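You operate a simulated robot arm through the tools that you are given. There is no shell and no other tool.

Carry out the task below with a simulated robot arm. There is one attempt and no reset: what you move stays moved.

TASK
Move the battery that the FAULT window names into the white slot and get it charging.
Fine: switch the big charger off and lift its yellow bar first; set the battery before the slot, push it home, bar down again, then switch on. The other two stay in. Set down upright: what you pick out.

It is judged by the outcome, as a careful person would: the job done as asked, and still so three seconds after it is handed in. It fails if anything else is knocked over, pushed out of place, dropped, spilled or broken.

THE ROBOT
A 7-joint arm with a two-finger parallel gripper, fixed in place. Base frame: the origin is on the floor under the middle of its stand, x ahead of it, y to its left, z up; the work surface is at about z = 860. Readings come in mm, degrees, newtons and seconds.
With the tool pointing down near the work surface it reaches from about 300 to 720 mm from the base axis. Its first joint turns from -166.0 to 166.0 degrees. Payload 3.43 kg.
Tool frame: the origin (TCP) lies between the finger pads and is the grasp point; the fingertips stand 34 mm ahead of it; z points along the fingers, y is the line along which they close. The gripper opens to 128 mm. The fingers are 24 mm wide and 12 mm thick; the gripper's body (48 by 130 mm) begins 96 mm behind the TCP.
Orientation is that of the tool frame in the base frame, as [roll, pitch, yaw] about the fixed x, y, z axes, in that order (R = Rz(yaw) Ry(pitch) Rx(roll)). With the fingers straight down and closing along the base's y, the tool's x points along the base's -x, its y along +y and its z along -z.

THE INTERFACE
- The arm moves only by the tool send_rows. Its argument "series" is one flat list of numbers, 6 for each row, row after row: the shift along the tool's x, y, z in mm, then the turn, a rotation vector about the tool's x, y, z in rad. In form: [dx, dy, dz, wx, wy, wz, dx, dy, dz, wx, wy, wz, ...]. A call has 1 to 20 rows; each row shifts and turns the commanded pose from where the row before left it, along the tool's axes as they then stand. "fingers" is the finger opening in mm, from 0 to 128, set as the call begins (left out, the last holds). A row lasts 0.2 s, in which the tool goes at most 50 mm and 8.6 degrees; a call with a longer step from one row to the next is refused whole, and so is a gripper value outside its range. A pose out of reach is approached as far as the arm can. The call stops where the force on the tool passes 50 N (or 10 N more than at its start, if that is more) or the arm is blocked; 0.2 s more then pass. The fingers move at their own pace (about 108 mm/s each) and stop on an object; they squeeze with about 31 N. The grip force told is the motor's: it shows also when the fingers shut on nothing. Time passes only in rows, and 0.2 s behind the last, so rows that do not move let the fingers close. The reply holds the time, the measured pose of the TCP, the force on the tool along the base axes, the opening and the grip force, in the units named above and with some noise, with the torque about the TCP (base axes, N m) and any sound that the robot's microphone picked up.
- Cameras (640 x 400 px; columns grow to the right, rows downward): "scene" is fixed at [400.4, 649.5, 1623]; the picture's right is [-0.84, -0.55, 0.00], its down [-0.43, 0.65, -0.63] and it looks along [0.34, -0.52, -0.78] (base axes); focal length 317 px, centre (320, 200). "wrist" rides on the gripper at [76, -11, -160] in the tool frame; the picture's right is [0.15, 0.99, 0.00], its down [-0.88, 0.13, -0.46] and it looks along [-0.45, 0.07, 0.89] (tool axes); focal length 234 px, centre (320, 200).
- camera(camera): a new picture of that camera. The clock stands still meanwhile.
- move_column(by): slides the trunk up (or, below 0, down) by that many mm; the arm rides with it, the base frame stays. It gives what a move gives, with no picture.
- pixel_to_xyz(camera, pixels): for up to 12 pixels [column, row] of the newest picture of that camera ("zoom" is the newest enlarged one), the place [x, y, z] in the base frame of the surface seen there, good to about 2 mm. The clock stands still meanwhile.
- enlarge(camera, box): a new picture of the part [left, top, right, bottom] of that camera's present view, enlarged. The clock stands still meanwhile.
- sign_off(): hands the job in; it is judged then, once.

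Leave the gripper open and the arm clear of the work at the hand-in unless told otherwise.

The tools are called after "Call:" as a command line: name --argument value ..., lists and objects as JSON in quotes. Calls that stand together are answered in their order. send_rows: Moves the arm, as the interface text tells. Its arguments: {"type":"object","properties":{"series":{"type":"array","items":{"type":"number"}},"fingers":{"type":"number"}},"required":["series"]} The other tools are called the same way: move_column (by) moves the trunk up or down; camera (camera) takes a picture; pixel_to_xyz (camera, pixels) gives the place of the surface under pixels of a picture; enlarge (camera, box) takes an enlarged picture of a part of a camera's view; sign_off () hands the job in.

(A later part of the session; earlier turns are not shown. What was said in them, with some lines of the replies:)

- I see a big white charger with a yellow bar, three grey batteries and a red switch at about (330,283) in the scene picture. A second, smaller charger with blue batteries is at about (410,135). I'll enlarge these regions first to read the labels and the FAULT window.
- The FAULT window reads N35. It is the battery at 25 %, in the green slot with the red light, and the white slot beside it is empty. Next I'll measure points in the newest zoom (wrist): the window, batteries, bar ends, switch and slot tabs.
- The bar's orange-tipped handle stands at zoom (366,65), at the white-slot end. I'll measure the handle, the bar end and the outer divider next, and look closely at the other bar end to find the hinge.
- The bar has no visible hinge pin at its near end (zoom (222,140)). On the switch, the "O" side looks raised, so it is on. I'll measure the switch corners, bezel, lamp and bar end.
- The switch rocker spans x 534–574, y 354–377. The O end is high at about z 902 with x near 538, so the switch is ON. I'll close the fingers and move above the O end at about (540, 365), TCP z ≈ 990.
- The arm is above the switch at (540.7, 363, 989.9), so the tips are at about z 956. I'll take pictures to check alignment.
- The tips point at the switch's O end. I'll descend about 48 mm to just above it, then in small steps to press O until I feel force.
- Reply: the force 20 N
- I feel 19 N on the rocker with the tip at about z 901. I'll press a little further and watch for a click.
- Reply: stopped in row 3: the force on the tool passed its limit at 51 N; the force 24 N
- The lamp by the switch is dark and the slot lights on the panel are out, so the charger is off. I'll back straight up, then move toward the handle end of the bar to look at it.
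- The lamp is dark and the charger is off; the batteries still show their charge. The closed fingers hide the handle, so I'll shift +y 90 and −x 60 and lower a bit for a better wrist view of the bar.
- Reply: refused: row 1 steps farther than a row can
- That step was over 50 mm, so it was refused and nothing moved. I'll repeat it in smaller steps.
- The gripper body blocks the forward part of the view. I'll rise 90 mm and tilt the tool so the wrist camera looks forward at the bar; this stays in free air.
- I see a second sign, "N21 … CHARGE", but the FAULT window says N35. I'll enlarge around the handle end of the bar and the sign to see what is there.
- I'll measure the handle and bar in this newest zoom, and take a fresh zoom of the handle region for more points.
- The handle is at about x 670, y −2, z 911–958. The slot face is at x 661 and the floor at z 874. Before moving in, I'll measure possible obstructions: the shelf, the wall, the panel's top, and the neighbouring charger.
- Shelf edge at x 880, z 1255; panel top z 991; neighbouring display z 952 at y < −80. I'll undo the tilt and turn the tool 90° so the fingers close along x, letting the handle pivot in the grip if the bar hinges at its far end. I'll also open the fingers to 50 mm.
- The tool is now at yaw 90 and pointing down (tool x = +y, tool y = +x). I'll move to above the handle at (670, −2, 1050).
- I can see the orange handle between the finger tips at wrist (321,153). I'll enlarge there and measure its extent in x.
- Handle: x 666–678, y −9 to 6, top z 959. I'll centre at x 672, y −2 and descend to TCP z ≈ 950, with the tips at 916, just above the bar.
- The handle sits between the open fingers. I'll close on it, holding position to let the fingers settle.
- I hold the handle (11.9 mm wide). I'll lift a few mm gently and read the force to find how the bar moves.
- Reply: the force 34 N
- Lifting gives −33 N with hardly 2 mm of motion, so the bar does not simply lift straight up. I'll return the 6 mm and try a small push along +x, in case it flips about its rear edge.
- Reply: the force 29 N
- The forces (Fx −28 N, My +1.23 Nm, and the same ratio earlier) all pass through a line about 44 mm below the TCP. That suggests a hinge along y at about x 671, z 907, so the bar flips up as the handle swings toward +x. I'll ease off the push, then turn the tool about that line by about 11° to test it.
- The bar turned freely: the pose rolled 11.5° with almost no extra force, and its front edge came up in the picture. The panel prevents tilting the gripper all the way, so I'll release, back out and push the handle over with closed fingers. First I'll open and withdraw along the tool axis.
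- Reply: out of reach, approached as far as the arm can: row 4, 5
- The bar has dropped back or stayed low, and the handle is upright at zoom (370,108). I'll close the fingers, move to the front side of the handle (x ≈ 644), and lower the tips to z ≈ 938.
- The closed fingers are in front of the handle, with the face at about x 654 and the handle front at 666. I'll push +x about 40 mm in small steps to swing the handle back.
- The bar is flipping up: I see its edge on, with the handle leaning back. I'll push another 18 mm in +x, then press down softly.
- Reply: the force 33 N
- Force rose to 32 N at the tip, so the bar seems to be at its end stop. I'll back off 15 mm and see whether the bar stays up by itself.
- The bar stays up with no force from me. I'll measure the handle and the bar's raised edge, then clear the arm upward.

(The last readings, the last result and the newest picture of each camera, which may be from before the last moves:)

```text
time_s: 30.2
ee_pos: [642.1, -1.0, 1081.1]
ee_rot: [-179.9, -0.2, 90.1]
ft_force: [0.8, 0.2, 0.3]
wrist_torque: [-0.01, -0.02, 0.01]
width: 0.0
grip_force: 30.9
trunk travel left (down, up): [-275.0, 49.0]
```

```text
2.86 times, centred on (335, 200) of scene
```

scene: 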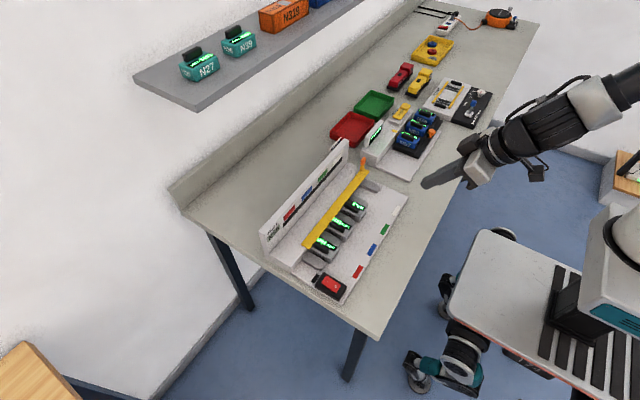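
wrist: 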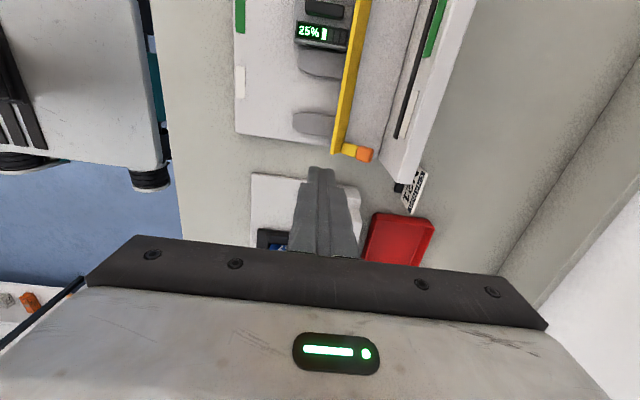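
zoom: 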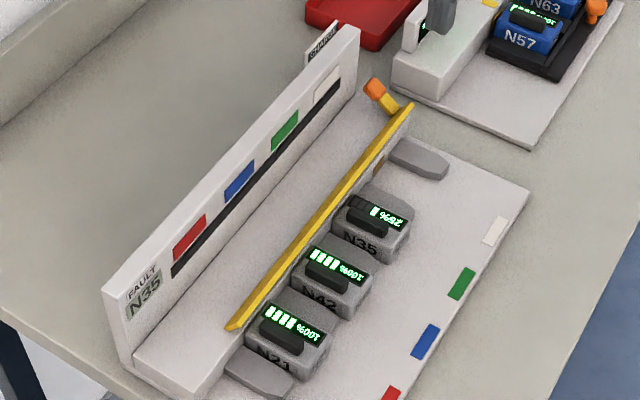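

The bar is up and stays; its edge is at about x 658, z 926 and the handle tip at (708, −2, 938). Next I'll turn the tool back to yaw 180 so the fingers close along y, open them, and move above N35 for a close look at its black grip.

Call:
send_rows --series '[12, -8, 0, 0, 0, -0.1427, 0, 0, 0, 0, 0, -0.1427, 0, 0, 0, 0, 0, -0.1427, 0, 0, 0, 0, 0, -0.1427, 0, 0, 0, 0, 0, -0.1427, 0, 0, 0, 0, 0, -0.1427, 0, 0, 0, 0, 0, -0.1427, 0, 0, 0, 0, 0, -0.1427, 0, 0, 0, 0, 0, -0.1427, 0, 0, 0, 0, 0, -0.1427, 0, 0, 0, 0, 0, -0.1427, 0, 0, 0, 0, 0, 0]' --fingers 60

```text
time_s: 32.8
ee_pos: [630.6, 9.7, 1082.3]
ee_rot: [179.8, -0.1, -179.9]
ft_force: [0.2, 0.7, -0.2]
wrist_torque: [0.02, 0.03, -0.01]
width: 59.8
grip_force: 0.0
trunk travel left (down, up): [-275.0, 49.0]
```

Yaw is 180 now. I'll move above the N35 grip at about (624, 140), TCP z 1040.

Call:
send_rows --series '[1.7, 34, 10.5, 0, 0, 0, 1.7, 34, 10.5, 0, 0, 0, 1.7, 34, 10.5, 0, 0, 0, 1.7, 32, 10.5, 0, 0, 0, 0, 0, 0, 0, 0, 0]'

Call:
camera --camera "wrist"

Call:
enlarge --camera "wrist" --box '[270, 120, 390, 200]'

```text
time_s: 34.0
ee_pos: [621.5, 141.8, 1039.6]
ee_rot: [179.9, -0.1, -179.9]
ft_force: [0.1, -0.1, -0.2]
wrist_torque: [-0.04, 0.0, 0.02]
width: 60.1
grip_force: 0.1
trunk travel left (down, up): [-275.0, 49.0]
```

```text
taken
```

wrist: 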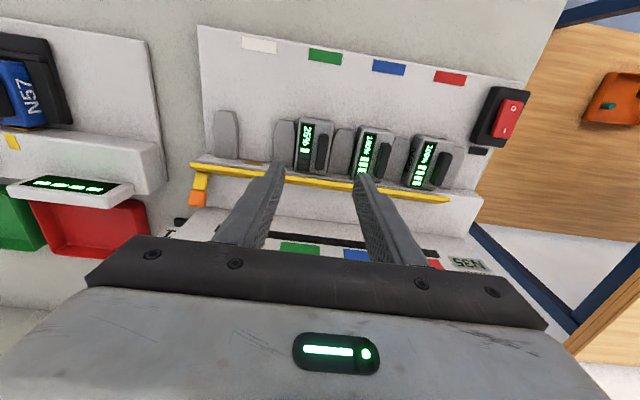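

```text
5.00 times, centred on (330, 160) of wrist
```

zoom: 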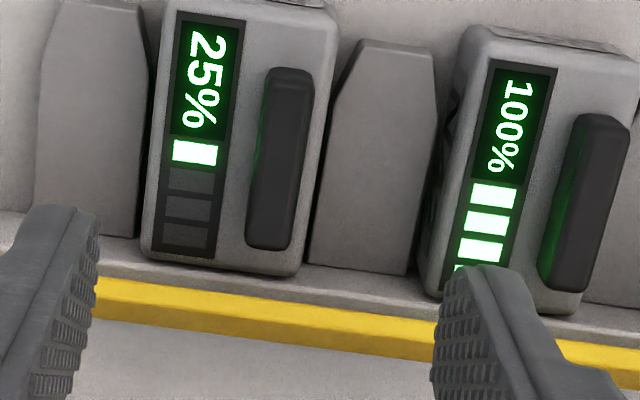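

Call:
pixel_to_xyz --camera "zoom" --pixels '[[285, 100], [275, 170], [265, 235], [290, 235], [300, 170], [308, 85], [272, 85], [250, 235], [220, 130], [165, 120], [325, 120], [150, 245]]'

Call:
pixel_to_xyz --camera "zoom" --pixels '[[295, 265], [190, 250], [150, 230], [310, 250], [90, 120], [140, 150], [45, 130], [370, 150], [330, 220], [415, 200], [430, 100], [350, 60]]'

```text
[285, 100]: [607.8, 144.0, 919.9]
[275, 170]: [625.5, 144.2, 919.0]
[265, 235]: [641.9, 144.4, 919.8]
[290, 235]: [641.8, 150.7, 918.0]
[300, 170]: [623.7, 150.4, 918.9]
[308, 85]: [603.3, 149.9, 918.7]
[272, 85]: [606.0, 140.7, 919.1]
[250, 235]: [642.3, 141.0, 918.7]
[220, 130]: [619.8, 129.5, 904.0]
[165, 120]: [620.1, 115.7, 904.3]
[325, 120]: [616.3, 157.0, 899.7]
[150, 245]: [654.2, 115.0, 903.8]
```

```text
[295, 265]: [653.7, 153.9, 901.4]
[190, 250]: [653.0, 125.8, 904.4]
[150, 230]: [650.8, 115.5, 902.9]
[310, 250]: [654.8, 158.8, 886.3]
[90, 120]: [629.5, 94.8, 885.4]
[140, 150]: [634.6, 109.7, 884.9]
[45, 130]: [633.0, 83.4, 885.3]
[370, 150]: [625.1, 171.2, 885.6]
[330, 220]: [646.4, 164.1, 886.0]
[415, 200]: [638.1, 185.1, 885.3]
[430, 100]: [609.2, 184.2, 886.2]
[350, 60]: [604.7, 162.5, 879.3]
```

N35's black grip spans x 602–644, y 140–151, z 904–919. I'll centre at (623, 146), narrow the opening to 36, and descend to TCP z ≈ 942 (tips ≈ 908).

Call:
send_rows --series '[-1.5, 4, 30, 0, 0, 0, 0, 0, 30, 0, 0, 0, 0, 0, 20, 0, 0, 0, 0, 0, 12, 0, 0, 0, 0, 0, 5, 0, 0, 0, 0, 0, 0, 0, 0, 0]' --fingers 36

Call:
camera --camera "wrist"

Call:
enlarge --camera "scene" --box '[300, 150, 410, 240]'

```text
time_s: 35.4
ee_pos: [623.4, 149.6, 943.1]
ee_rot: [179.8, -0.1, 179.9]
ft_force: [-1.2, 0.0, 0.7]
wrist_torque: [-0.02, 0.06, 0.0]
width: 35.8
grip_force: 0.0
trunk travel left (down, up): [-275.0, 49.0]
```

```text
taken
```

wrist: 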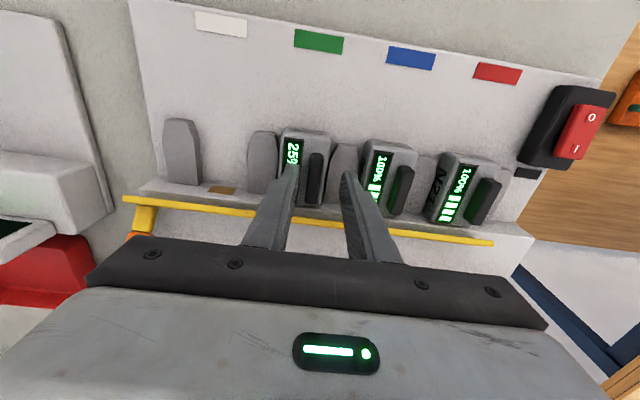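

```text
4.44 times, centred on (355, 195) of scene
```

zoom: 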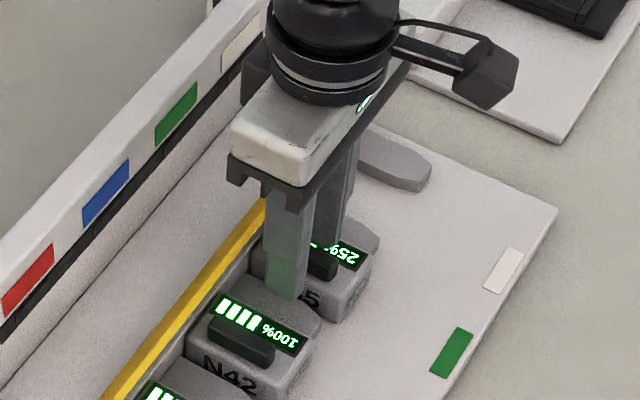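

The fingers straddle the black grip. I'll settle once to re-read the y position before closing.

Call:
send_rows --series '[0, 0, 0, 0, 0, 0]'

Call:
enlarge --camera "wrist" --box '[260, 120, 380, 210]'

```text
time_s: 35.8
ee_pos: [623.4, 150.6, 942.9]
ee_rot: [179.8, -0.1, 179.9]
ft_force: [-0.8, -0.4, -0.1]
wrist_torque: [-0.01, -0.01, -0.02]
width: 36.2
grip_force: 0.0
trunk travel left (down, up): [-275.0, 49.0]
```

```text
4.44 times, centred on (320, 165) of wrist
```

zoom: 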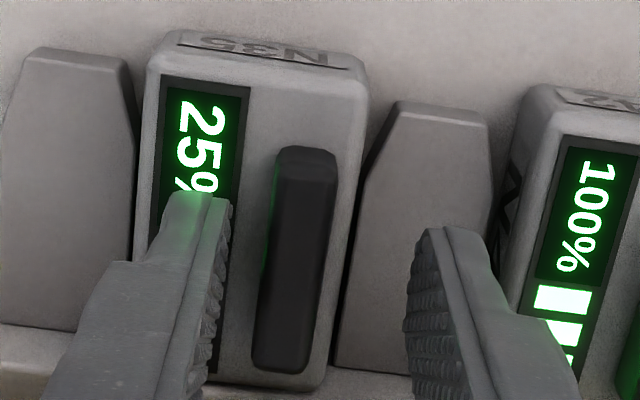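

The pair sits about 4 mm too far toward +y (TCP y ≈ 150, grip at 146). I'll shift −4 mm and then close on the grip.

Call:
send_rows --series '[0, -4, 0, 0, 0, 0, 0, 0, 0, 0, 0, 0]'

Call:
send_rows --series '[0, 0, 0, 0, 0, 0, 0, 0, 0, 0, 0, 0, 0, 0, 0, 0, 0, 0]' --fingers 0

Call:
enlarge --camera "wrist" --box '[260, 120, 380, 210]'

```text
time_s: 36.4
ee_pos: [624.9, 145.7, 944.1]
ee_rot: [179.8, -0.1, 180.0]
ft_force: [-0.1, 0.8, 0.9]
wrist_torque: [0.0, 0.0, 0.02]
width: 36.1
grip_force: 0.1
trunk travel left (down, up): [-275.0, 49.0]
```

```text
time_s: 37.2
ee_pos: [624.4, 145.1, 943.8]
ee_rot: [179.9, -0.1, 180.0]
ft_force: [0.3, -0.8, 0.3]
wrist_torque: [0.0, 0.01, -0.04]
width: 11.5
grip_force: 30.7
trunk travel left (down, up): [-275.0, 49.0]
```

```text
4.44 times, centred on (320, 165) of wrist
```

zoom: 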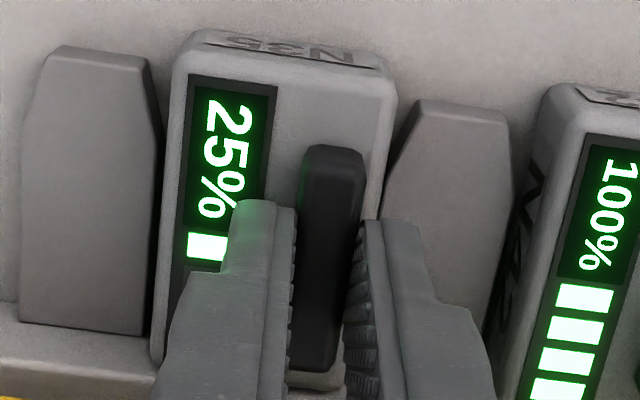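

Grip holds at 11.5 mm, but the tips overlap only about 9 mm of the grip. I'll reopen, go 3 mm lower, and close again for a firmer hold.

Call:
send_rows --series '[0, 0, 0, 0, 0, 0, 0, 0, 3, 0, 0, 0, 0, 0, 0, 0, 0, 0]' --fingers 30

Call:
send_rows --series '[0, 0, 0, 0, 0, 0, 0, 0, 0, 0, 0, 0, 0, 0, 0, 0, 0, 0]' --fingers 0

```text
time_s: 38.0
ee_pos: [624.5, 145.1, 941.2]
ee_rot: [179.9, 0.0, 180.0]
ft_force: [0.3, 0.7, 0.9]
wrist_torque: [0.0, -0.01, -0.05]
width: 30.2
grip_force: 0.1
trunk travel left (down, up): [-275.0, 49.0]
```

```text
time_s: 38.8
ee_pos: [624.4, 146.4, 940.5]
ee_rot: [179.8, -0.1, 180.0]
ft_force: [0.3, -0.8, -0.2]
wrist_torque: [-0.03, -0.02, -0.03]
width: 11.3
grip_force: 31.0
trunk travel left (down, up): [-275.0, 49.0]
```

I have a firm hold. I'll pull the battery toward −x (tool +x), beginning with small steps and watching the force.

Call:
send_rows --series '[3, 0, 0, 0, 0, 0, 3, 0, 0, 0, 0, 0, 4, 0, 0, 0, 0, 0, 0, 0, 0, 0, 0, 0]'

Call:
enlarge --camera "scene" --box '[300, 150, 410, 240]'

```text
time_s: 39.8
ee_pos: [614.8, 143.8, 939.7]
ee_rot: [179.9, 0.0, -180.0]
ft_force: [-1.3, 0.4, -0.3]
wrist_torque: [-0.01, -0.01, 0.0]
width: 11.8
grip_force: 31.0
trunk travel left (down, up): [-275.0, 49.0]
```

```text
4.44 times, centred on (355, 195) of scene
```

zoom: 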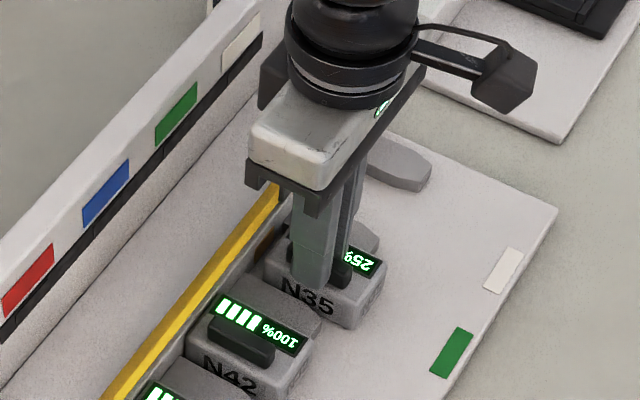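

The battery slides out freely (about 10 mm so far). I'll pull another 60 mm so its rear clears the dividers at x 600.

Call:
send_rows --series '[8, 0, 0, 0, 0, 0, 10, 0, 0, 0, 0, 0, 10, 0, 0, 0, 0, 0, 10, 0, 0, 0, 0, 0, 10, 0, 0, 0, 0, 0, 8, 0, 0, 0, 0, 0, 4, 0, 0, 0, 0, 0, 0, 0, 0, 0, 0, 0]'

Call:
enlarge --camera "scene" --box '[300, 150, 430, 260]'

Call:
camera --camera "wrist"

```text
time_s: 41.6
ee_pos: [555.2, 145.2, 941.2]
ee_rot: [179.8, 0.1, -180.0]
ft_force: [4.4, 0.3, 10.3]
wrist_torque: [-0.05, 0.2, 0.04]
width: 11.4
grip_force: 30.9
trunk travel left (down, up): [-275.0, 49.0]
```

```text
3.64 times, centred on (365, 205) of scene
```

zoom: 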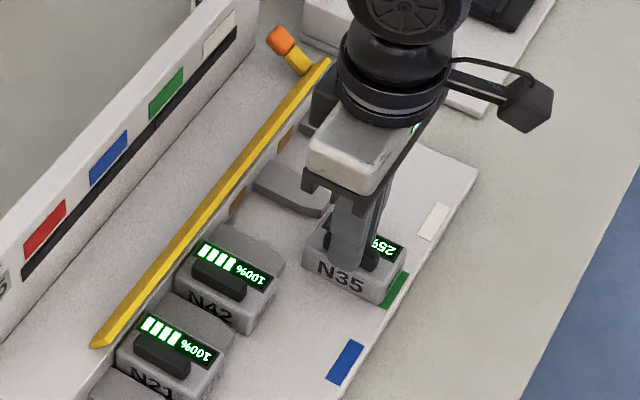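

```text
taken
```

wrist: 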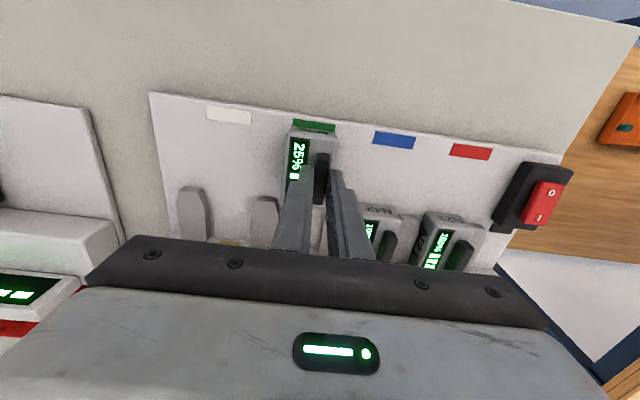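

N35 is clear of the dividers. I'll lift it about 12 mm and read its weight.

Call:
send_rows --series '[0, 0, -3, 0, 0, 0, 0, 0, -4, 0, 0, 0, 0, 0, -5, 0, 0, 0, 0, 0, 0, 0, 0, 0]'

Call:
enlarge --camera "scene" --box '[300, 150, 430, 260]'

```text
time_s: 42.6
ee_pos: [554.7, 144.8, 951.4]
ee_rot: [179.8, -0.1, -179.9]
ft_force: [0.8, -1.0, -1.3]
wrist_torque: [0.03, 0.01, -0.02]
width: 11.5
grip_force: 30.7
trunk travel left (down, up): [-275.0, 49.0]
```

```text
3.64 times, centred on (365, 205) of scene
```

zoom: 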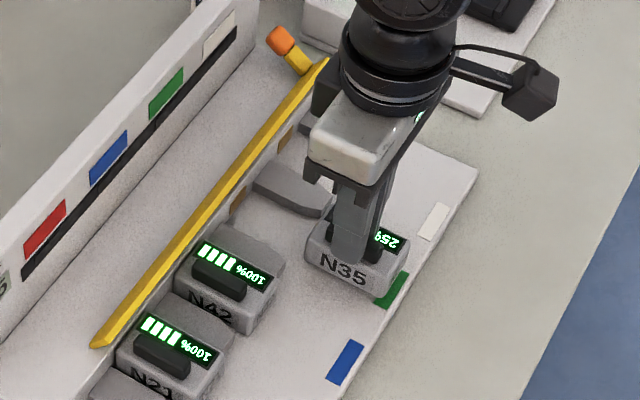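

It hangs level and is light. I'll move it −77 mm in y to the front of the white slot, keeping the height, then check alignment.

Call:
send_rows --series '[0, -15, 0, 0, 0, 0, 0, -20, 0, 0, 0, 0, 0, -20, 0, 0, 0, 0, 0, -15, 0, 0, 0, 0, 0, -7, 0, 0, 0, 0, 0, 0, 0, 0, 0, 0]'

Call:
camera --camera "wrist"

Call:
enlarge --camera "scene" --box '[320, 140, 430, 230]'

```text
time_s: 44.0
ee_pos: [554.0, 69.1, 951.2]
ee_rot: [179.8, -0.1, 179.9]
ft_force: [-0.6, -0.1, -2.3]
wrist_torque: [0.01, -0.02, 0.03]
width: 11.4
grip_force: 30.8
trunk travel left (down, up): [-275.0, 49.0]
```

```text
taken
```

wrist: 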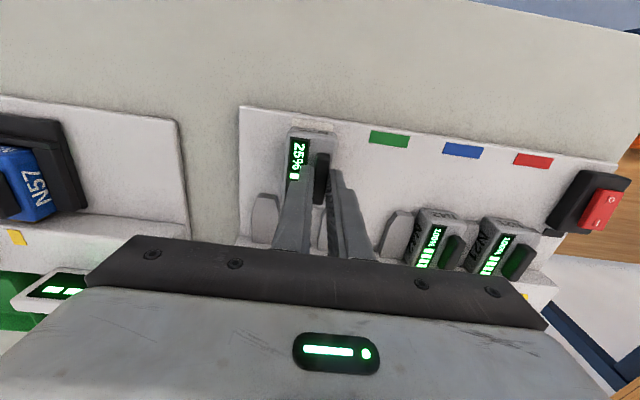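

```text
4.44 times, centred on (375, 185) of scene
```

zoom: 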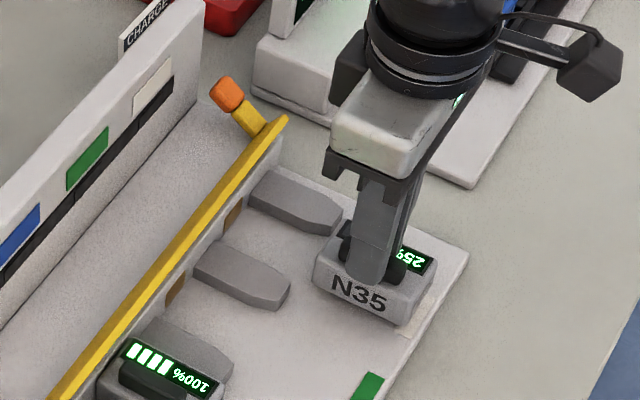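

N35 hangs in front of the white slot (contact seen at zoom (233,213)). I'll measure battery edges and the two dividers beside the white slot to check alignment.

Call:
pixel_to_xyz --camera "zoom" --pixels '[[233, 213], [275, 195], [300, 225], [240, 270], [340, 215], [270, 275], [205, 245], [290, 280], [318, 255], [415, 300], [360, 295], [395, 315]]'

Call:
enlarge --camera "wrist" --box '[230, 110, 430, 250]'

```text
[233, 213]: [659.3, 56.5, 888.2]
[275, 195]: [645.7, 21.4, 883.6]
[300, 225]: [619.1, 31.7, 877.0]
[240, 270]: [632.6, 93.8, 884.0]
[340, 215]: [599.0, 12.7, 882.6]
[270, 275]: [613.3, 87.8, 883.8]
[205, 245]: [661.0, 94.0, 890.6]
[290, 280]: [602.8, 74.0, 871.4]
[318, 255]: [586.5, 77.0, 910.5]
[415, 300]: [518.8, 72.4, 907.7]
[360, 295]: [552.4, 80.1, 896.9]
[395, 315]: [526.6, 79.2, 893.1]
```

```text
2.86 times, centred on (330, 180) of wrist
```

zoom: 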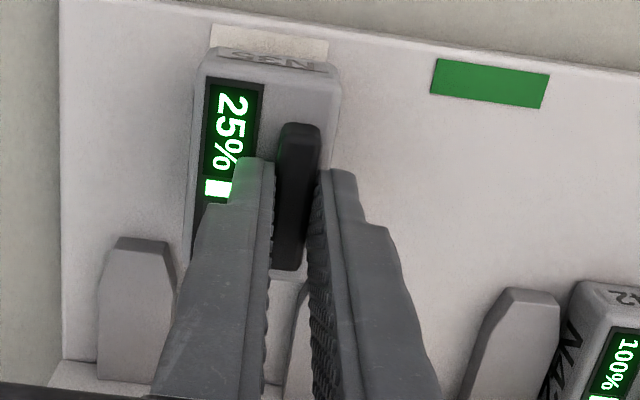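

Call:
pixel_to_xyz --camera "zoom" --pixels '[[200, 100], [203, 70], [335, 95], [330, 75], [195, 140], [100, 290], [170, 270], [172, 285], [135, 300], [300, 320], [210, 85], [265, 60]]'

```text
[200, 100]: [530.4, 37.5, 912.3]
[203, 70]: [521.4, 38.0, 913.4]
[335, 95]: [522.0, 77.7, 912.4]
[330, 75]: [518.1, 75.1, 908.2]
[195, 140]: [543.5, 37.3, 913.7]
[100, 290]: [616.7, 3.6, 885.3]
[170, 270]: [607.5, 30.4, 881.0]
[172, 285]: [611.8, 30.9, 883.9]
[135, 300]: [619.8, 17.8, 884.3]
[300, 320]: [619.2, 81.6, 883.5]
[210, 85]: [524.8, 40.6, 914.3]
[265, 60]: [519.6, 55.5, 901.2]
```

The battery spans y ≈ 35.5–79.5 (centre 57.4) and the white slot y ≈ 31–83 (centre 57), so it is well aligned. I'll shift 4 mm toward the slot and set it down gently on the plate.

Call:
send_rows --series '[-4, 0, 3, 0, 0, 0, 0, 0, 4, 0, 0, 0, 0, 0, 2, 0, 0, 0, 0, 0, 1, 0, 0, 0, 0, 0, 0, 0, 0, 0]'

Call:
enlarge --camera "scene" --box '[320, 140, 430, 230]'

```text
time_s: 45.2
ee_pos: [557.6, 67.2, 942.1]
ee_rot: [179.8, 0.0, 180.0]
ft_force: [0.9, -0.2, -2.3]
wrist_torque: [0.03, -0.05, -0.03]
width: 11.5
grip_force: 30.7
trunk travel left (down, up): [-275.0, 49.0]
```

```text
4.44 times, centred on (375, 185) of scene
```

zoom: 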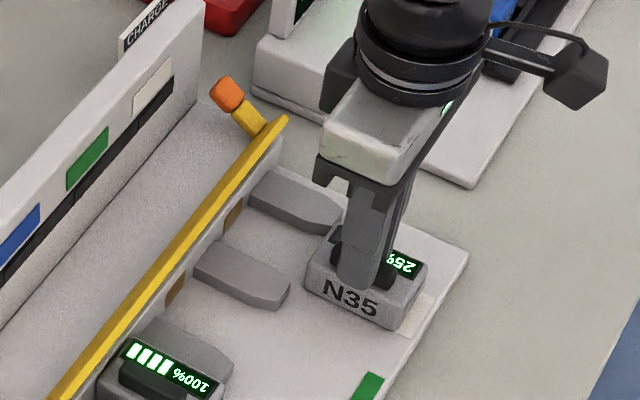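

The force still reads about −2 N, so it is just above the plate. I'll lower another 1–2 mm until it touches.

Call:
send_rows --series '[0, 0, 0.7, 0, 0, 0, 0, 0, 0.7, 0, 0, 0, 0, 0, 0, 0, 0, 0]'

```text
time_s: 46.0
ee_pos: [560.3, 67.1, 940.5]
ee_rot: [179.9, -0.1, -180.0]
ft_force: [-0.5, 2.0, -0.1]
wrist_torque: [0.01, 0.1, -0.04]
width: 11.3
grip_force: 31.3
trunk travel left (down, up): [-275.0, 49.0]
```

It rests on the plate (force about 0). I'll slide it into the white slot along +x in small steps, watching for side forces.

Call:
send_rows --series '[-5, 0, 0, 0, 0, 0, -6, 0, 0, 0, 0, 0, -6, 0, 0, 0, 0, 0, -6, 0, 0, 0, 0, 0, 0, 0, 0, 0, 0, 0]'

Call:
enlarge --camera "scene" --box '[320, 140, 430, 230]'

```text
time_s: 47.2
ee_pos: [582.2, 67.5, 941.5]
ee_rot: [179.9, -0.1, -179.9]
ft_force: [0.2, 0.5, -2.1]
wrist_torque: [0.01, 0.01, 0.01]
width: 11.4
grip_force: 30.9
trunk travel left (down, up): [-275.0, 49.0]
```

```text
4.44 times, centred on (375, 185) of scene
```

zoom: 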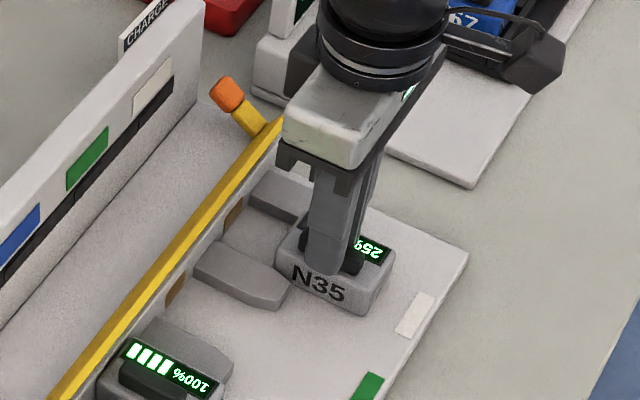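

It has entered between the dividers without contact. I'll continue 32 mm more.

Call:
send_rows --series '[-6, 0, 0.5, 0, 0, 0, -6, 0, 0, 0, 0, 0, -6, 0, 0, 0, 0, 0, -5, 0, 0, 0, 0, 0, -5, 0, 0, 0, 0, 0, -4, 0, 0, 0, 0, 0, 0, 0, 0, 0, 0, 0]'

Call:
enlarge --camera "scene" --box '[320, 140, 430, 230]'

Call:
camera --camera "wrist"

```text
time_s: 48.8
ee_pos: [615.2, 68.4, 942.5]
ee_rot: [179.8, -0.1, 180.0]
ft_force: [0.0, 0.7, -2.2]
wrist_torque: [0.03, 0.04, 0.0]
width: 11.7
grip_force: 30.5
trunk travel left (down, up): [-275.0, 49.0]
```

```text
4.44 times, centred on (375, 185) of scene
```

zoom: 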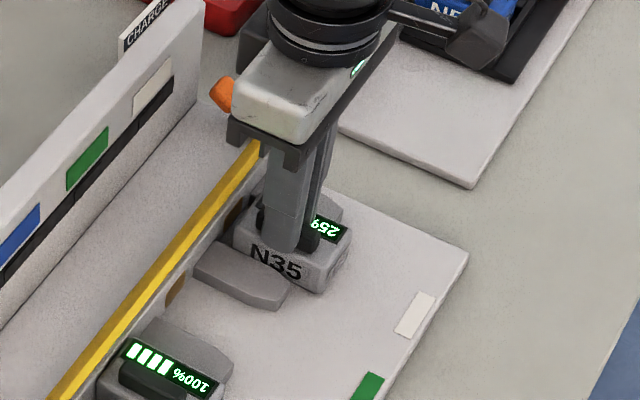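

```text
taken
```

wrist: 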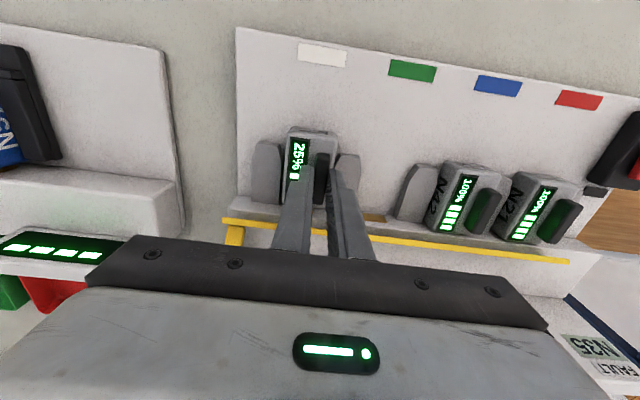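

The battery is nearly home (TCP x 615; seated would be about 624) and still hanging about 1.5 mm up. I'll lower it onto the slot floor, then slide the rest gently.

Call:
send_rows --series '[0, 0, 1, 0, 0, 0, 0, 0, 1, 0, 0, 0, 0, 0, 0, 0, 0, 0]'

Call:
send_rows --series '[-3, 0, 0, 0, 0, 0, -3, 0, 0, 0, 0, 0, -2, 0, 0, 0, 0, 0, -2, 0, 0, 0, 0, 0, 0, 0, 0, 0, 0, 0]'

```text
time_s: 49.6
ee_pos: [612.8, 68.6, 941.1]
ee_rot: [179.8, 0.1, -179.9]
ft_force: [-0.4, -0.1, 11.8]
wrist_torque: [-0.11, 0.51, -0.01]
width: 11.4
grip_force: 30.9
trunk travel left (down, up): [-275.0, 49.0]
```

```text
time_s: 50.8
ee_pos: [622.9, 68.3, 940.2]
ee_rot: [179.8, 0.1, 180.0]
ft_force: [-8.8, 1.1, 25.2]
wrist_torque: [0.01, 0.32, -0.04]
width: 11.4
grip_force: 30.9
trunk travel left (down, up): [-275.0, 49.0]
```

The force is 25 N downward and 9 N in x, at x 622.9, so it is nearly seated. I'll ease up 1.5 mm, open the fingers, and rise clear.

Call:
send_rows --series '[0, 0, -1.5, 0, 0, 0, 0, 0, 0, 0, 0, 0]'

Call:
send_rows --series '[0, 0, 0, 0, 0, 0, 0, 0, 0, 0, 0, 0, 0, 0, -15, 0, 0, 0, 0, 0, -30, 0, 0, 0, 0, 0, -30, 0, 0, 0, 0, 0, 0, 0, 0, 0]' --fingers 34

Call:
enlarge --camera "scene" --box '[300, 140, 430, 250]'

Call:
camera --camera "wrist"

```text
time_s: 51.4
ee_pos: [623.6, 68.7, 940.0]
ee_rot: [179.8, 0.0, 180.0]
ft_force: [-2.0, 1.0, 11.3]
wrist_torque: [-0.04, -0.25, 0.01]
width: 11.6
grip_force: 31.1
trunk travel left (down, up): [-275.0, 49.0]
```

```text
time_s: 52.8
ee_pos: [623.6, 69.0, 1015.2]
ee_rot: [179.8, -0.1, -180.0]
ft_force: [-0.5, -0.1, -0.3]
wrist_torque: [0.0, -0.03, 0.0]
width: 34.2
grip_force: 0.0
trunk travel left (down, up): [-275.0, 49.0]
```

```text
3.64 times, centred on (365, 195) of scene
```

zoom: 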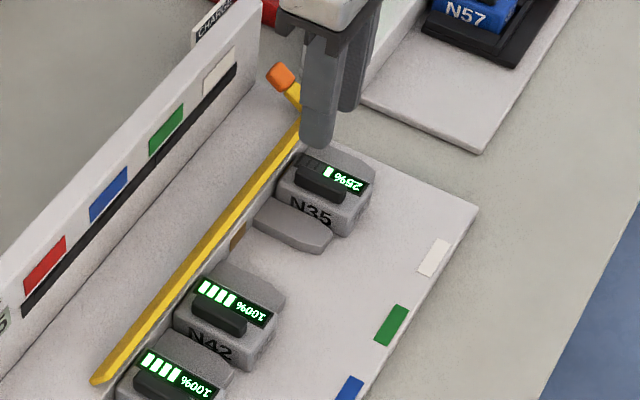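

```text
taken
```

wrist: 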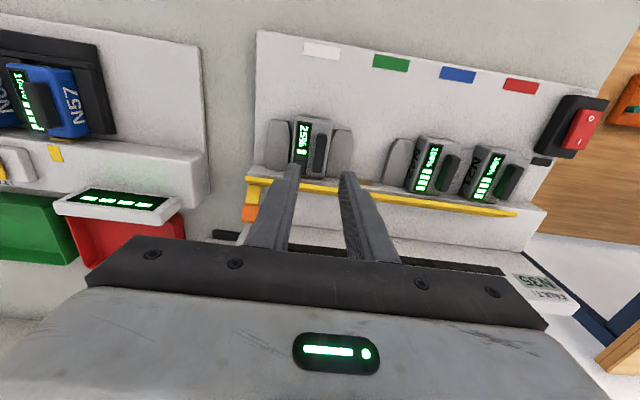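

N35 stands upright in the white slot. I'll measure the front and rear of N35 versus N42 to judge how far home it is.

Call:
pixel_to_xyz --camera "zoom" --pixels '[[350, 215], [358, 205], [340, 225], [370, 180], [258, 345], [265, 335], [272, 312], [245, 358], [322, 183], [218, 318]]'

Call:
enlarge --camera "wrist" --box '[250, 90, 550, 230]'

```text
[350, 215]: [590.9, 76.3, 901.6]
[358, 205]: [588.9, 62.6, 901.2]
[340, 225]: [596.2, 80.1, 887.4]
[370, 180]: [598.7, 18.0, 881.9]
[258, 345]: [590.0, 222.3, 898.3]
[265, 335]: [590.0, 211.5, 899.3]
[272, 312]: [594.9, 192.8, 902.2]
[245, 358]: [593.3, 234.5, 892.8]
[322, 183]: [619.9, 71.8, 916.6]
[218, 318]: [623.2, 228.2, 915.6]
```

```text
2.13 times, centred on (400, 160) of wrist
```

zoom: 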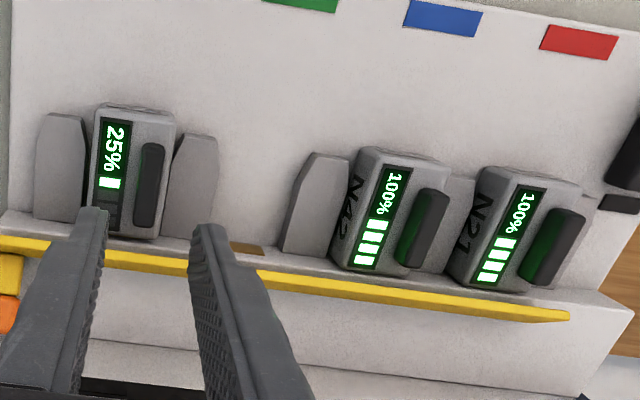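

N35's front is at x ≈ 589–590 and N42's at 590, so it is within about 1 mm. To be sure it is home, I'll close the fingers, come down in front of it, and push +x on its front face.

Call:
send_rows --series '[22, -4, 0, 0, 0, 0, 22, -4, 0, 0, 0, 0, 19, -4, 0, 0, 0, 0, 0, 0, 30, 0, 0, 0, 0, 0, 30, 0, 0, 0, 0, 0, 20, 0, 0, 0, 0, 0, 14, 0, 0, 0, 0, 0, 0, 0, 0, 0]' --fingers 0

Call:
enlarge --camera "scene" --box '[320, 140, 430, 230]'

```text
time_s: 54.6
ee_pos: [560.2, 57.8, 921.0]
ee_rot: [179.8, -0.1, -179.9]
ft_force: [-0.8, 0.4, 0.4]
wrist_torque: [-0.01, 0.04, -0.02]
width: 0.0
grip_force: 30.9
trunk travel left (down, up): [-275.0, 49.0]
```

```text
4.44 times, centred on (375, 185) of scene
```

zoom: 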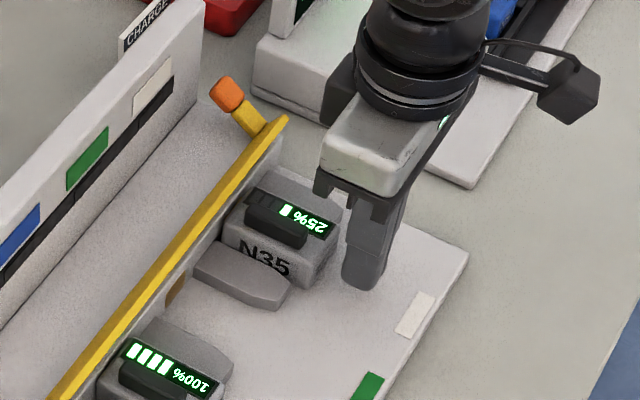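

The fingers stand about 17 mm before the battery's front. I'll push +x: first close the gap, then in 2 mm steps until the force rises.

Call:
send_rows --series '[-6, 0, 0, 0, 0, 0, -5, 0, 0, 0, 0, 0, -3, 0, 0, 0, 0, 0, -2, 0, 0, 0, 0, 0, -2, 0, 0, 0, 0, 0, -2, 0, 0, 0, 0, 0, -2, 0, 0, 0, 0, 0]'

```text
time_s: 56.2
ee_pos: [577.8, 56.8, 919.9]
ee_rot: [179.7, -0.4, -179.9]
ft_force: [-23.6, 3.2, 3.2]
wrist_torque: [0.07, 0.38, 0.01]
width: 0.0
grip_force: 30.8
trunk travel left (down, up): [-275.0, 49.0]
```

23.6 N of resistance at x 577.8 (face at about 590), which is a firm stop. I'll push 3 mm more in command to about 40 N, to be sure.

Call:
send_rows --series '[-2, 0, 0, 0, 0, 0, -1.5, 0, 0, 0, 0, 0, 0, 0, 0, 0, 0, 0]'

Call:
enlarge --camera "scene" --box '[320, 140, 430, 230]'

```text
time_s: 57.0
ee_pos: [578.3, 56.3, 919.6]
ee_rot: [179.9, -0.9, -180.0]
ft_force: [-38.7, 6.5, 7.1]
wrist_torque: [0.33, 0.61, 0.07]
width: 0.2
grip_force: 31.0
trunk travel left (down, up): [-275.0, 49.0]
```

```text
4.44 times, centred on (375, 185) of scene
```

zoom: 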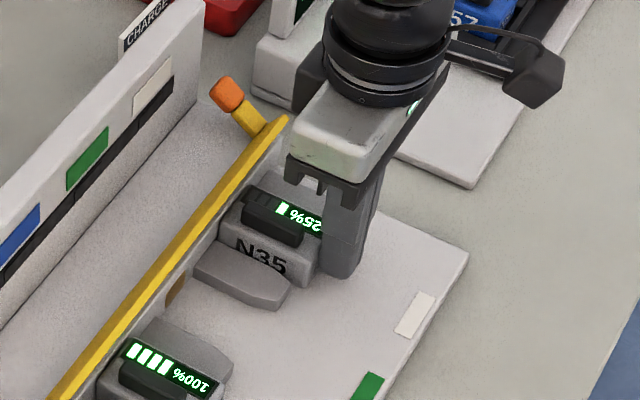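

N35 is fully home: 38.7 N with no further motion. I'll back off, rise, and move above the bar's raised edge at y ≈ 136 (over the now empty green slot) to press the bar down.

Call:
send_rows --series '[5, 0, 0, 0, 0, 0, 10, 0, 0, 0, 0, 0, 5, 0, -20, 0, 0, 0, 0, 0, -35, 0, 0, 0, 0, 0, -35, 0, 0, 0, -20, 25, 0, 0, 0, 0, -27, 25, 0, 0, 0, 0, -27, 29, 0, 0, 0, 0, -27, 0, 0, 0, 0, 0, 0, 0, 0, 0, 0, 0]'

Call:
camera --camera "wrist"

Call:
enlarge --camera "scene" --box '[270, 130, 420, 260]'

```text
time_s: 59.2
ee_pos: [668.4, 136.1, 1010.6]
ee_rot: [179.7, -0.1, -180.0]
ft_force: [1.5, -0.9, -0.1]
wrist_torque: [0.02, 0.0, 0.03]
width: 0.0
grip_force: 31.1
trunk travel left (down, up): [-275.0, 49.0]
```

```text
taken
```

wrist: 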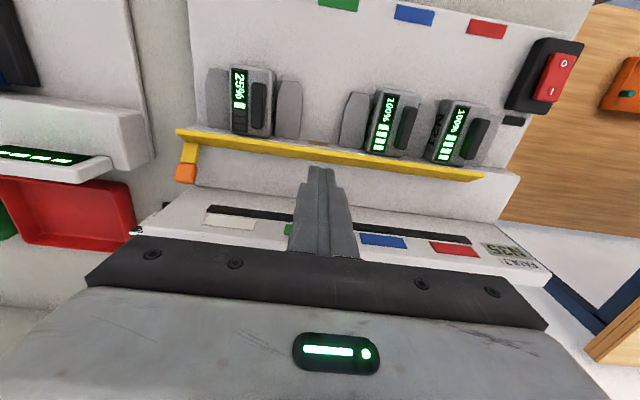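

```text
3.08 times, centred on (345, 195) of scene
```

zoom: 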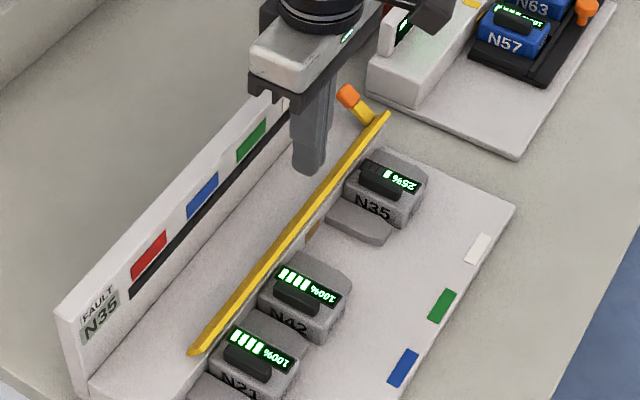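

The fingers are above the bar at (668, 136), tips at z ≈ 976. I'll shift 4 mm forward and lower to the raised edge (z ≈ 926), then press slowly.

Call:
send_rows --series '[4, 0, 20, 0, 0, 0, 0, 0, 20, 0, 0, 0, 0, 0, 5, 0, 0, 0, 0, 0, 4, 0, 0, 0, 0, 0, 4, 0, 0, 0, 0, 0, 0, 0, 0, 0]'

Call:
enlarge --camera "scene" --box '[270, 130, 420, 260]'

```text
time_s: 60.6
ee_pos: [662.0, 135.2, 956.4]
ee_rot: [179.8, 0.1, -180.0]
ft_force: [0.4, 0.3, -0.6]
wrist_torque: [-0.02, 0.03, 0.0]
width: 0.0
grip_force: 31.1
trunk travel left (down, up): [-275.0, 49.0]
```

```text
3.08 times, centred on (345, 195) of scene
```

zoom: 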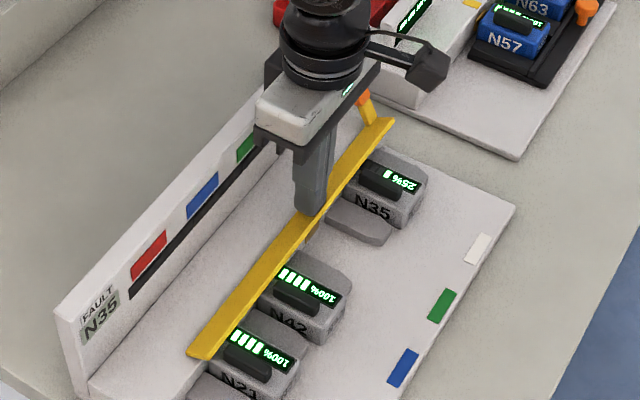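

The bar is swinging down with the tips. I'll continue the last ~12 mm gently until it lies flat.

Call:
send_rows --series '[0, 0, 4, 0, 0, 0, 1, 0, 4, 0, 0, 0, 1, 0, 2, 0, 0, 0, 0, 0, 2, 0, 0, 0, 0, 0, 1, 0, 0, 0, 0, 0, 0, 0, 0, 0]'

Call:
enlarge --camera "scene" --box '[270, 130, 420, 260]'

```text
time_s: 62.0
ee_pos: [661.5, 135.0, 946.7]
ee_rot: [179.8, 0.0, -180.0]
ft_force: [0.0, 1.1, 1.3]
wrist_torque: [-0.01, -0.03, 0.04]
width: 0.1
grip_force: 31.6
trunk travel left (down, up): [-275.0, 49.0]
```

```text
3.08 times, centred on (345, 195) of scene
```

zoom: 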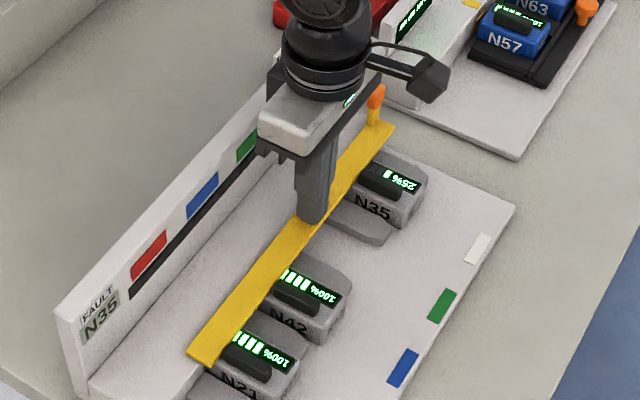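

The bar looks flat and the handle is upright. I'll press another 2–3 mm until I feel a firm stop.

Call:
send_rows --series '[0, 0, 1, 0, 0, 0, 0, 0, 1, 0, 0, 0, 0, 0, 1, 0, 0, 0, 0, 0, 0, 0, 0, 0]'

```text
time_s: 63.0
ee_pos: [659.8, 135.9, 945.0]
ee_rot: [179.8, 0.2, -179.9]
ft_force: [-6.7, -2.8, 28.0]
wrist_torque: [-0.19, 0.17, 0.09]
width: 0.1
grip_force: 30.8
trunk travel left (down, up): [-275.0, 49.0]
```

28 N with the tips at z 911: the bar is firmly down. I'll lift off and move toward the switch while checking that the bar stays down.

Call:
send_rows --series '[0, 0, -5, 0, 0, 0, 0, 0, -25, 0, 0, 0, 0, 0, -35, 0, 0, 0, 20, 30, 0, 0, 0, 0, 20, 40, 0, 0, 0, 0, 20, 40, 0, 0, 0, 0, 20, 40, 0, 0, 0, 0, 8, 40, 0, 0, 0, 0, 0, 39, 0, 0, 0, 0, 0, 0, 0, 0, 0, 0]'

Call:
camera --camera "wrist"

Call:
enlarge --camera "scene" --box '[260, 130, 420, 300]'

```text
time_s: 65.2
ee_pos: [573.9, 366.1, 1007.5]
ee_rot: [179.7, 0.0, 179.9]
ft_force: [-0.4, -0.3, -0.7]
wrist_torque: [-0.02, -0.01, -0.01]
width: 0.0
grip_force: 30.9
trunk travel left (down, up): [-275.0, 49.0]
```

```text
taken
```

wrist: 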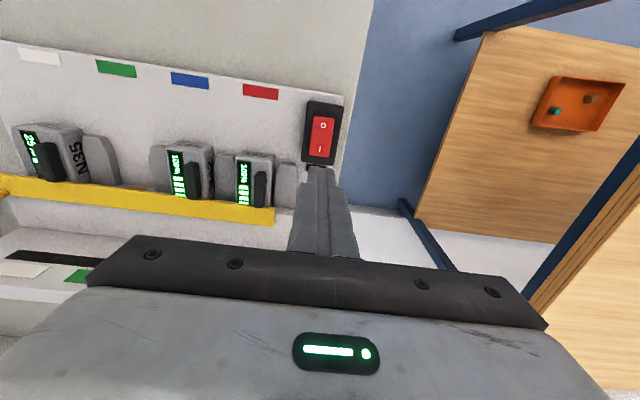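

```text
2.35 times, centred on (340, 215) of scene
```

zoom: 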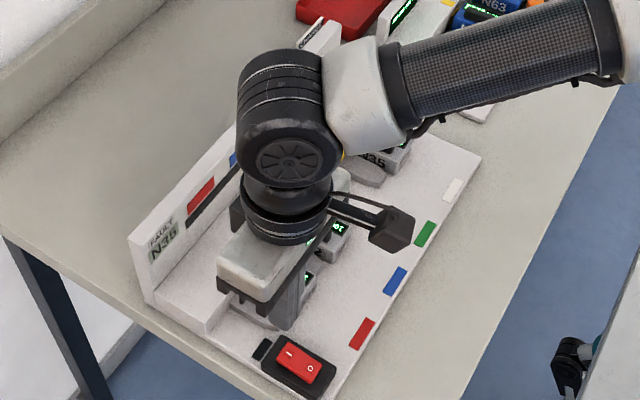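

The bar lies flat and the switch lamp is dark. I'll press the I end at about (571, 365): descend about 66 mm, then small steps.

Call:
send_rows --series '[2, -1, 25, 0, 0, 0, 0, 0, 25, 0, 0, 0, 0, 0, 14, 0, 0, 0, 0, 0, 4, 0, 0, 0, 0, 0, 3, 0, 0, 0, 0, 0, 2, 0, 0, 0, 0, 0, 2, 0, 0, 0]'

Call:
enlarge --camera "scene" --box '[260, 130, 420, 300]'

```text
time_s: 66.8
ee_pos: [571.9, 363.3, 935.9]
ee_rot: [179.6, 0.2, -180.0]
ft_force: [2.2, -0.5, 17.3]
wrist_torque: [-0.05, 0.13, -0.12]
width: 0.1
grip_force: 31.1
trunk travel left (down, up): [-275.0, 49.0]
```

```text
2.35 times, centred on (340, 215) of scene
```

zoom: 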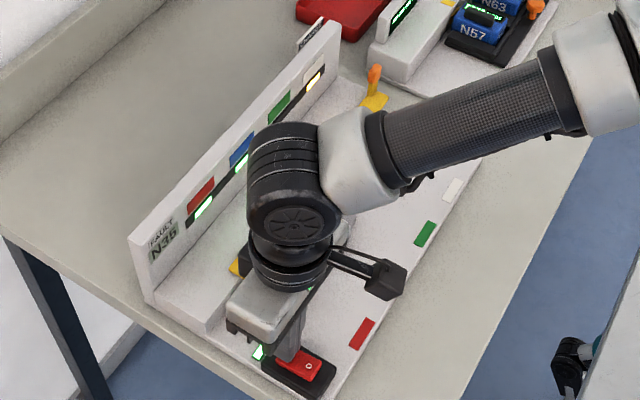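

The switch lamp is on, and the panel shows green for red/blue slots and amber at the white slot, which looks like charging. I'll lift off and withdraw the arm.

Call:
send_rows --series '[0, 0, -8, 0, 0, 0, 0, 0, -25, 0, 0, 0, 0, 0, -40, 0, 0, 0, 0, 0, -45, 0, 0, 0, 30, 0, -30, 0, 0, 0, 35, -15, -25, 0, 0, 0, 35, -25, -25, 0, 0, 0, 30, -25, -25, 0, 0, 0, 0, 0, 0, 0, 0, 0]' --fingers 100

Call:
camera --camera "scene"

Call:
camera --camera "wrist"

Call:
enlarge --camera "scene" --box '[250, 130, 410, 300]'

```text
time_s: 68.8
ee_pos: [439.2, 297.5, 1153.1]
ee_rot: [179.7, -0.1, 180.0]
ft_force: [0.3, 0.1, -0.2]
wrist_torque: [0.03, -0.04, -0.02]
width: 100.2
grip_force: 0.0
trunk travel left (down, up): [-275.0, 49.0]
```

```text
taken
```

scene: 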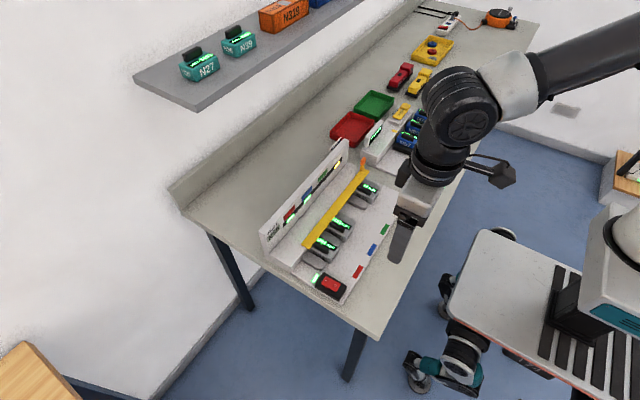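

```text
taken
```

wrist: 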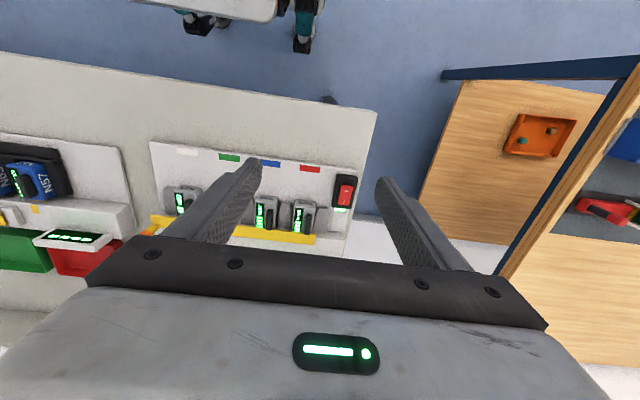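

```text
2.35 times, centred on (330, 215) of scene
```

zoom: 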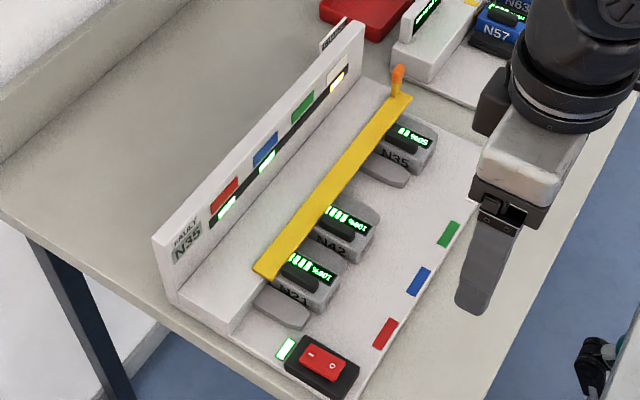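

The arm is clear. I'll enlarge the panel lamps and N35's display to confirm that it is really charging.

Call:
enlarge --camera "scene" --box '[310, 130, 400, 210]'

Call:
enlarge --camera "scene" --box '[255, 190, 345, 300]'

```text
5.00 times, centred on (355, 170) of scene
```

zoom: 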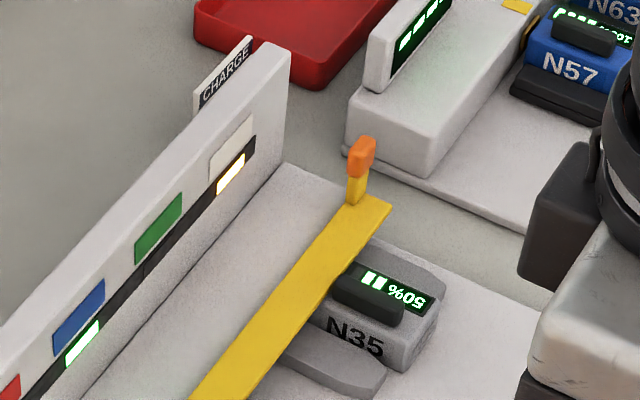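

```text
3.64 times, centred on (300, 245) of scene
```

zoom: 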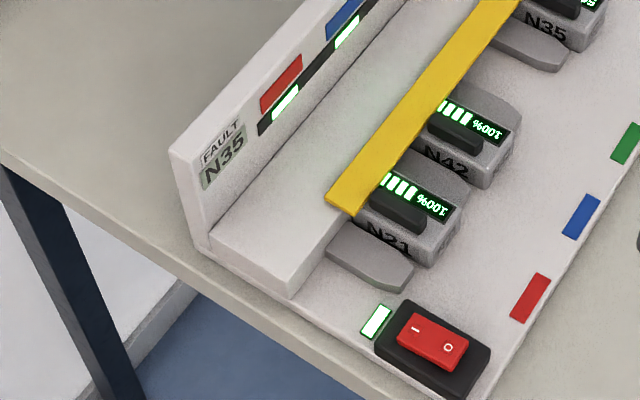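

N35 now reads 50 % (up from 25 %) and the white slot's amber lamp is lit, so it is charging. I'll check that the bar is flat and stable by measuring it and waiting a second with the fingers fully open.

Call:
send_rows --series '[0, 0, 0, 0, 0, 0, 0, 0, 0, 0, 0, 0, 0, 0, 0, 0, 0, 0, 0, 0, 0, 0, 0, 0, 0, 0, 0, 0, 0, 0, 0, 0, 0, 0, 0, 0, 0, 0, 0, 0, 0, 0, 0, 0, 0, 0, 0, 0, 0, 0, 0, 0, 0, 0, 0, 0, 0, 0, 0, 0]' --fingers 128

Call:
enlarge --camera "scene" --box '[270, 130, 400, 270]'

```text
time_s: 71.0
ee_pos: [439.7, 297.7, 1152.0]
ee_rot: [179.7, 0.0, -180.0]
ft_force: [1.0, -0.2, 0.6]
wrist_torque: [0.04, 0.04, 0.04]
width: 128.0
grip_force: 0.1
trunk travel left (down, up): [-275.0, 49.0]
```

```text
2.86 times, centred on (335, 200) of scene
```

zoom: 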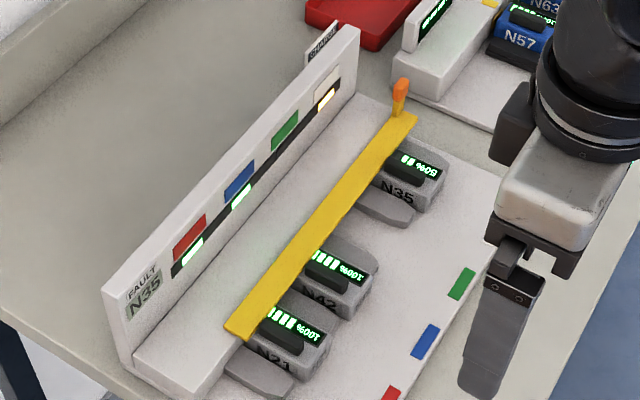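

Call:
pixel_to_xyz --camera "zoom" --pixels '[[400, 88], [412, 120], [390, 125], [330, 225], [318, 222], [245, 330], [232, 325], [438, 180], [368, 288], [322, 350]]'

```text
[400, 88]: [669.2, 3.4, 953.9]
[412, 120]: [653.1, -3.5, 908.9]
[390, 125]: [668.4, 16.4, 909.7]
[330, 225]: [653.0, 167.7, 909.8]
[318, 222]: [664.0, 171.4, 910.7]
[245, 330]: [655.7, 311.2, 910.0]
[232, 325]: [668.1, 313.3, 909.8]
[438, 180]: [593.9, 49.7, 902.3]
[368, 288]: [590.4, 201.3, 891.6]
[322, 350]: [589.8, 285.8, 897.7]
```

The bar is flat at z ≈ 910 along its length and the handle is upright. N35 is seated in the white slot, charging at 50 % with the amber lamp lit. N42 and N21 are unmoved with green lamps, and the switch is on. The gripper is open and the arm is clear, so I'm handing in.

Call:
sign_off

```text
The job is handed in.
```

N35, the battery the FAULT window named, is now in the white slot and charging. Its display rose from 25 % to 50 %, and the white slot's lamp is amber.

I followed your order:
- **Prepare:** I switched the big charger off and lifted its yellow bar.
- **Move N35:** I took it out of the green slot, set it upright before the white slot and pushed it home.
- **Finish:** I put the bar back down and switched the charger on.

N42 and N21 stayed in their slots at 100 % with green lamps, and I saw nothing else disturbed. At hand-in the bar lay flat, the gripper was open and the arm was clear of the work. The FAULT window still reads N35.
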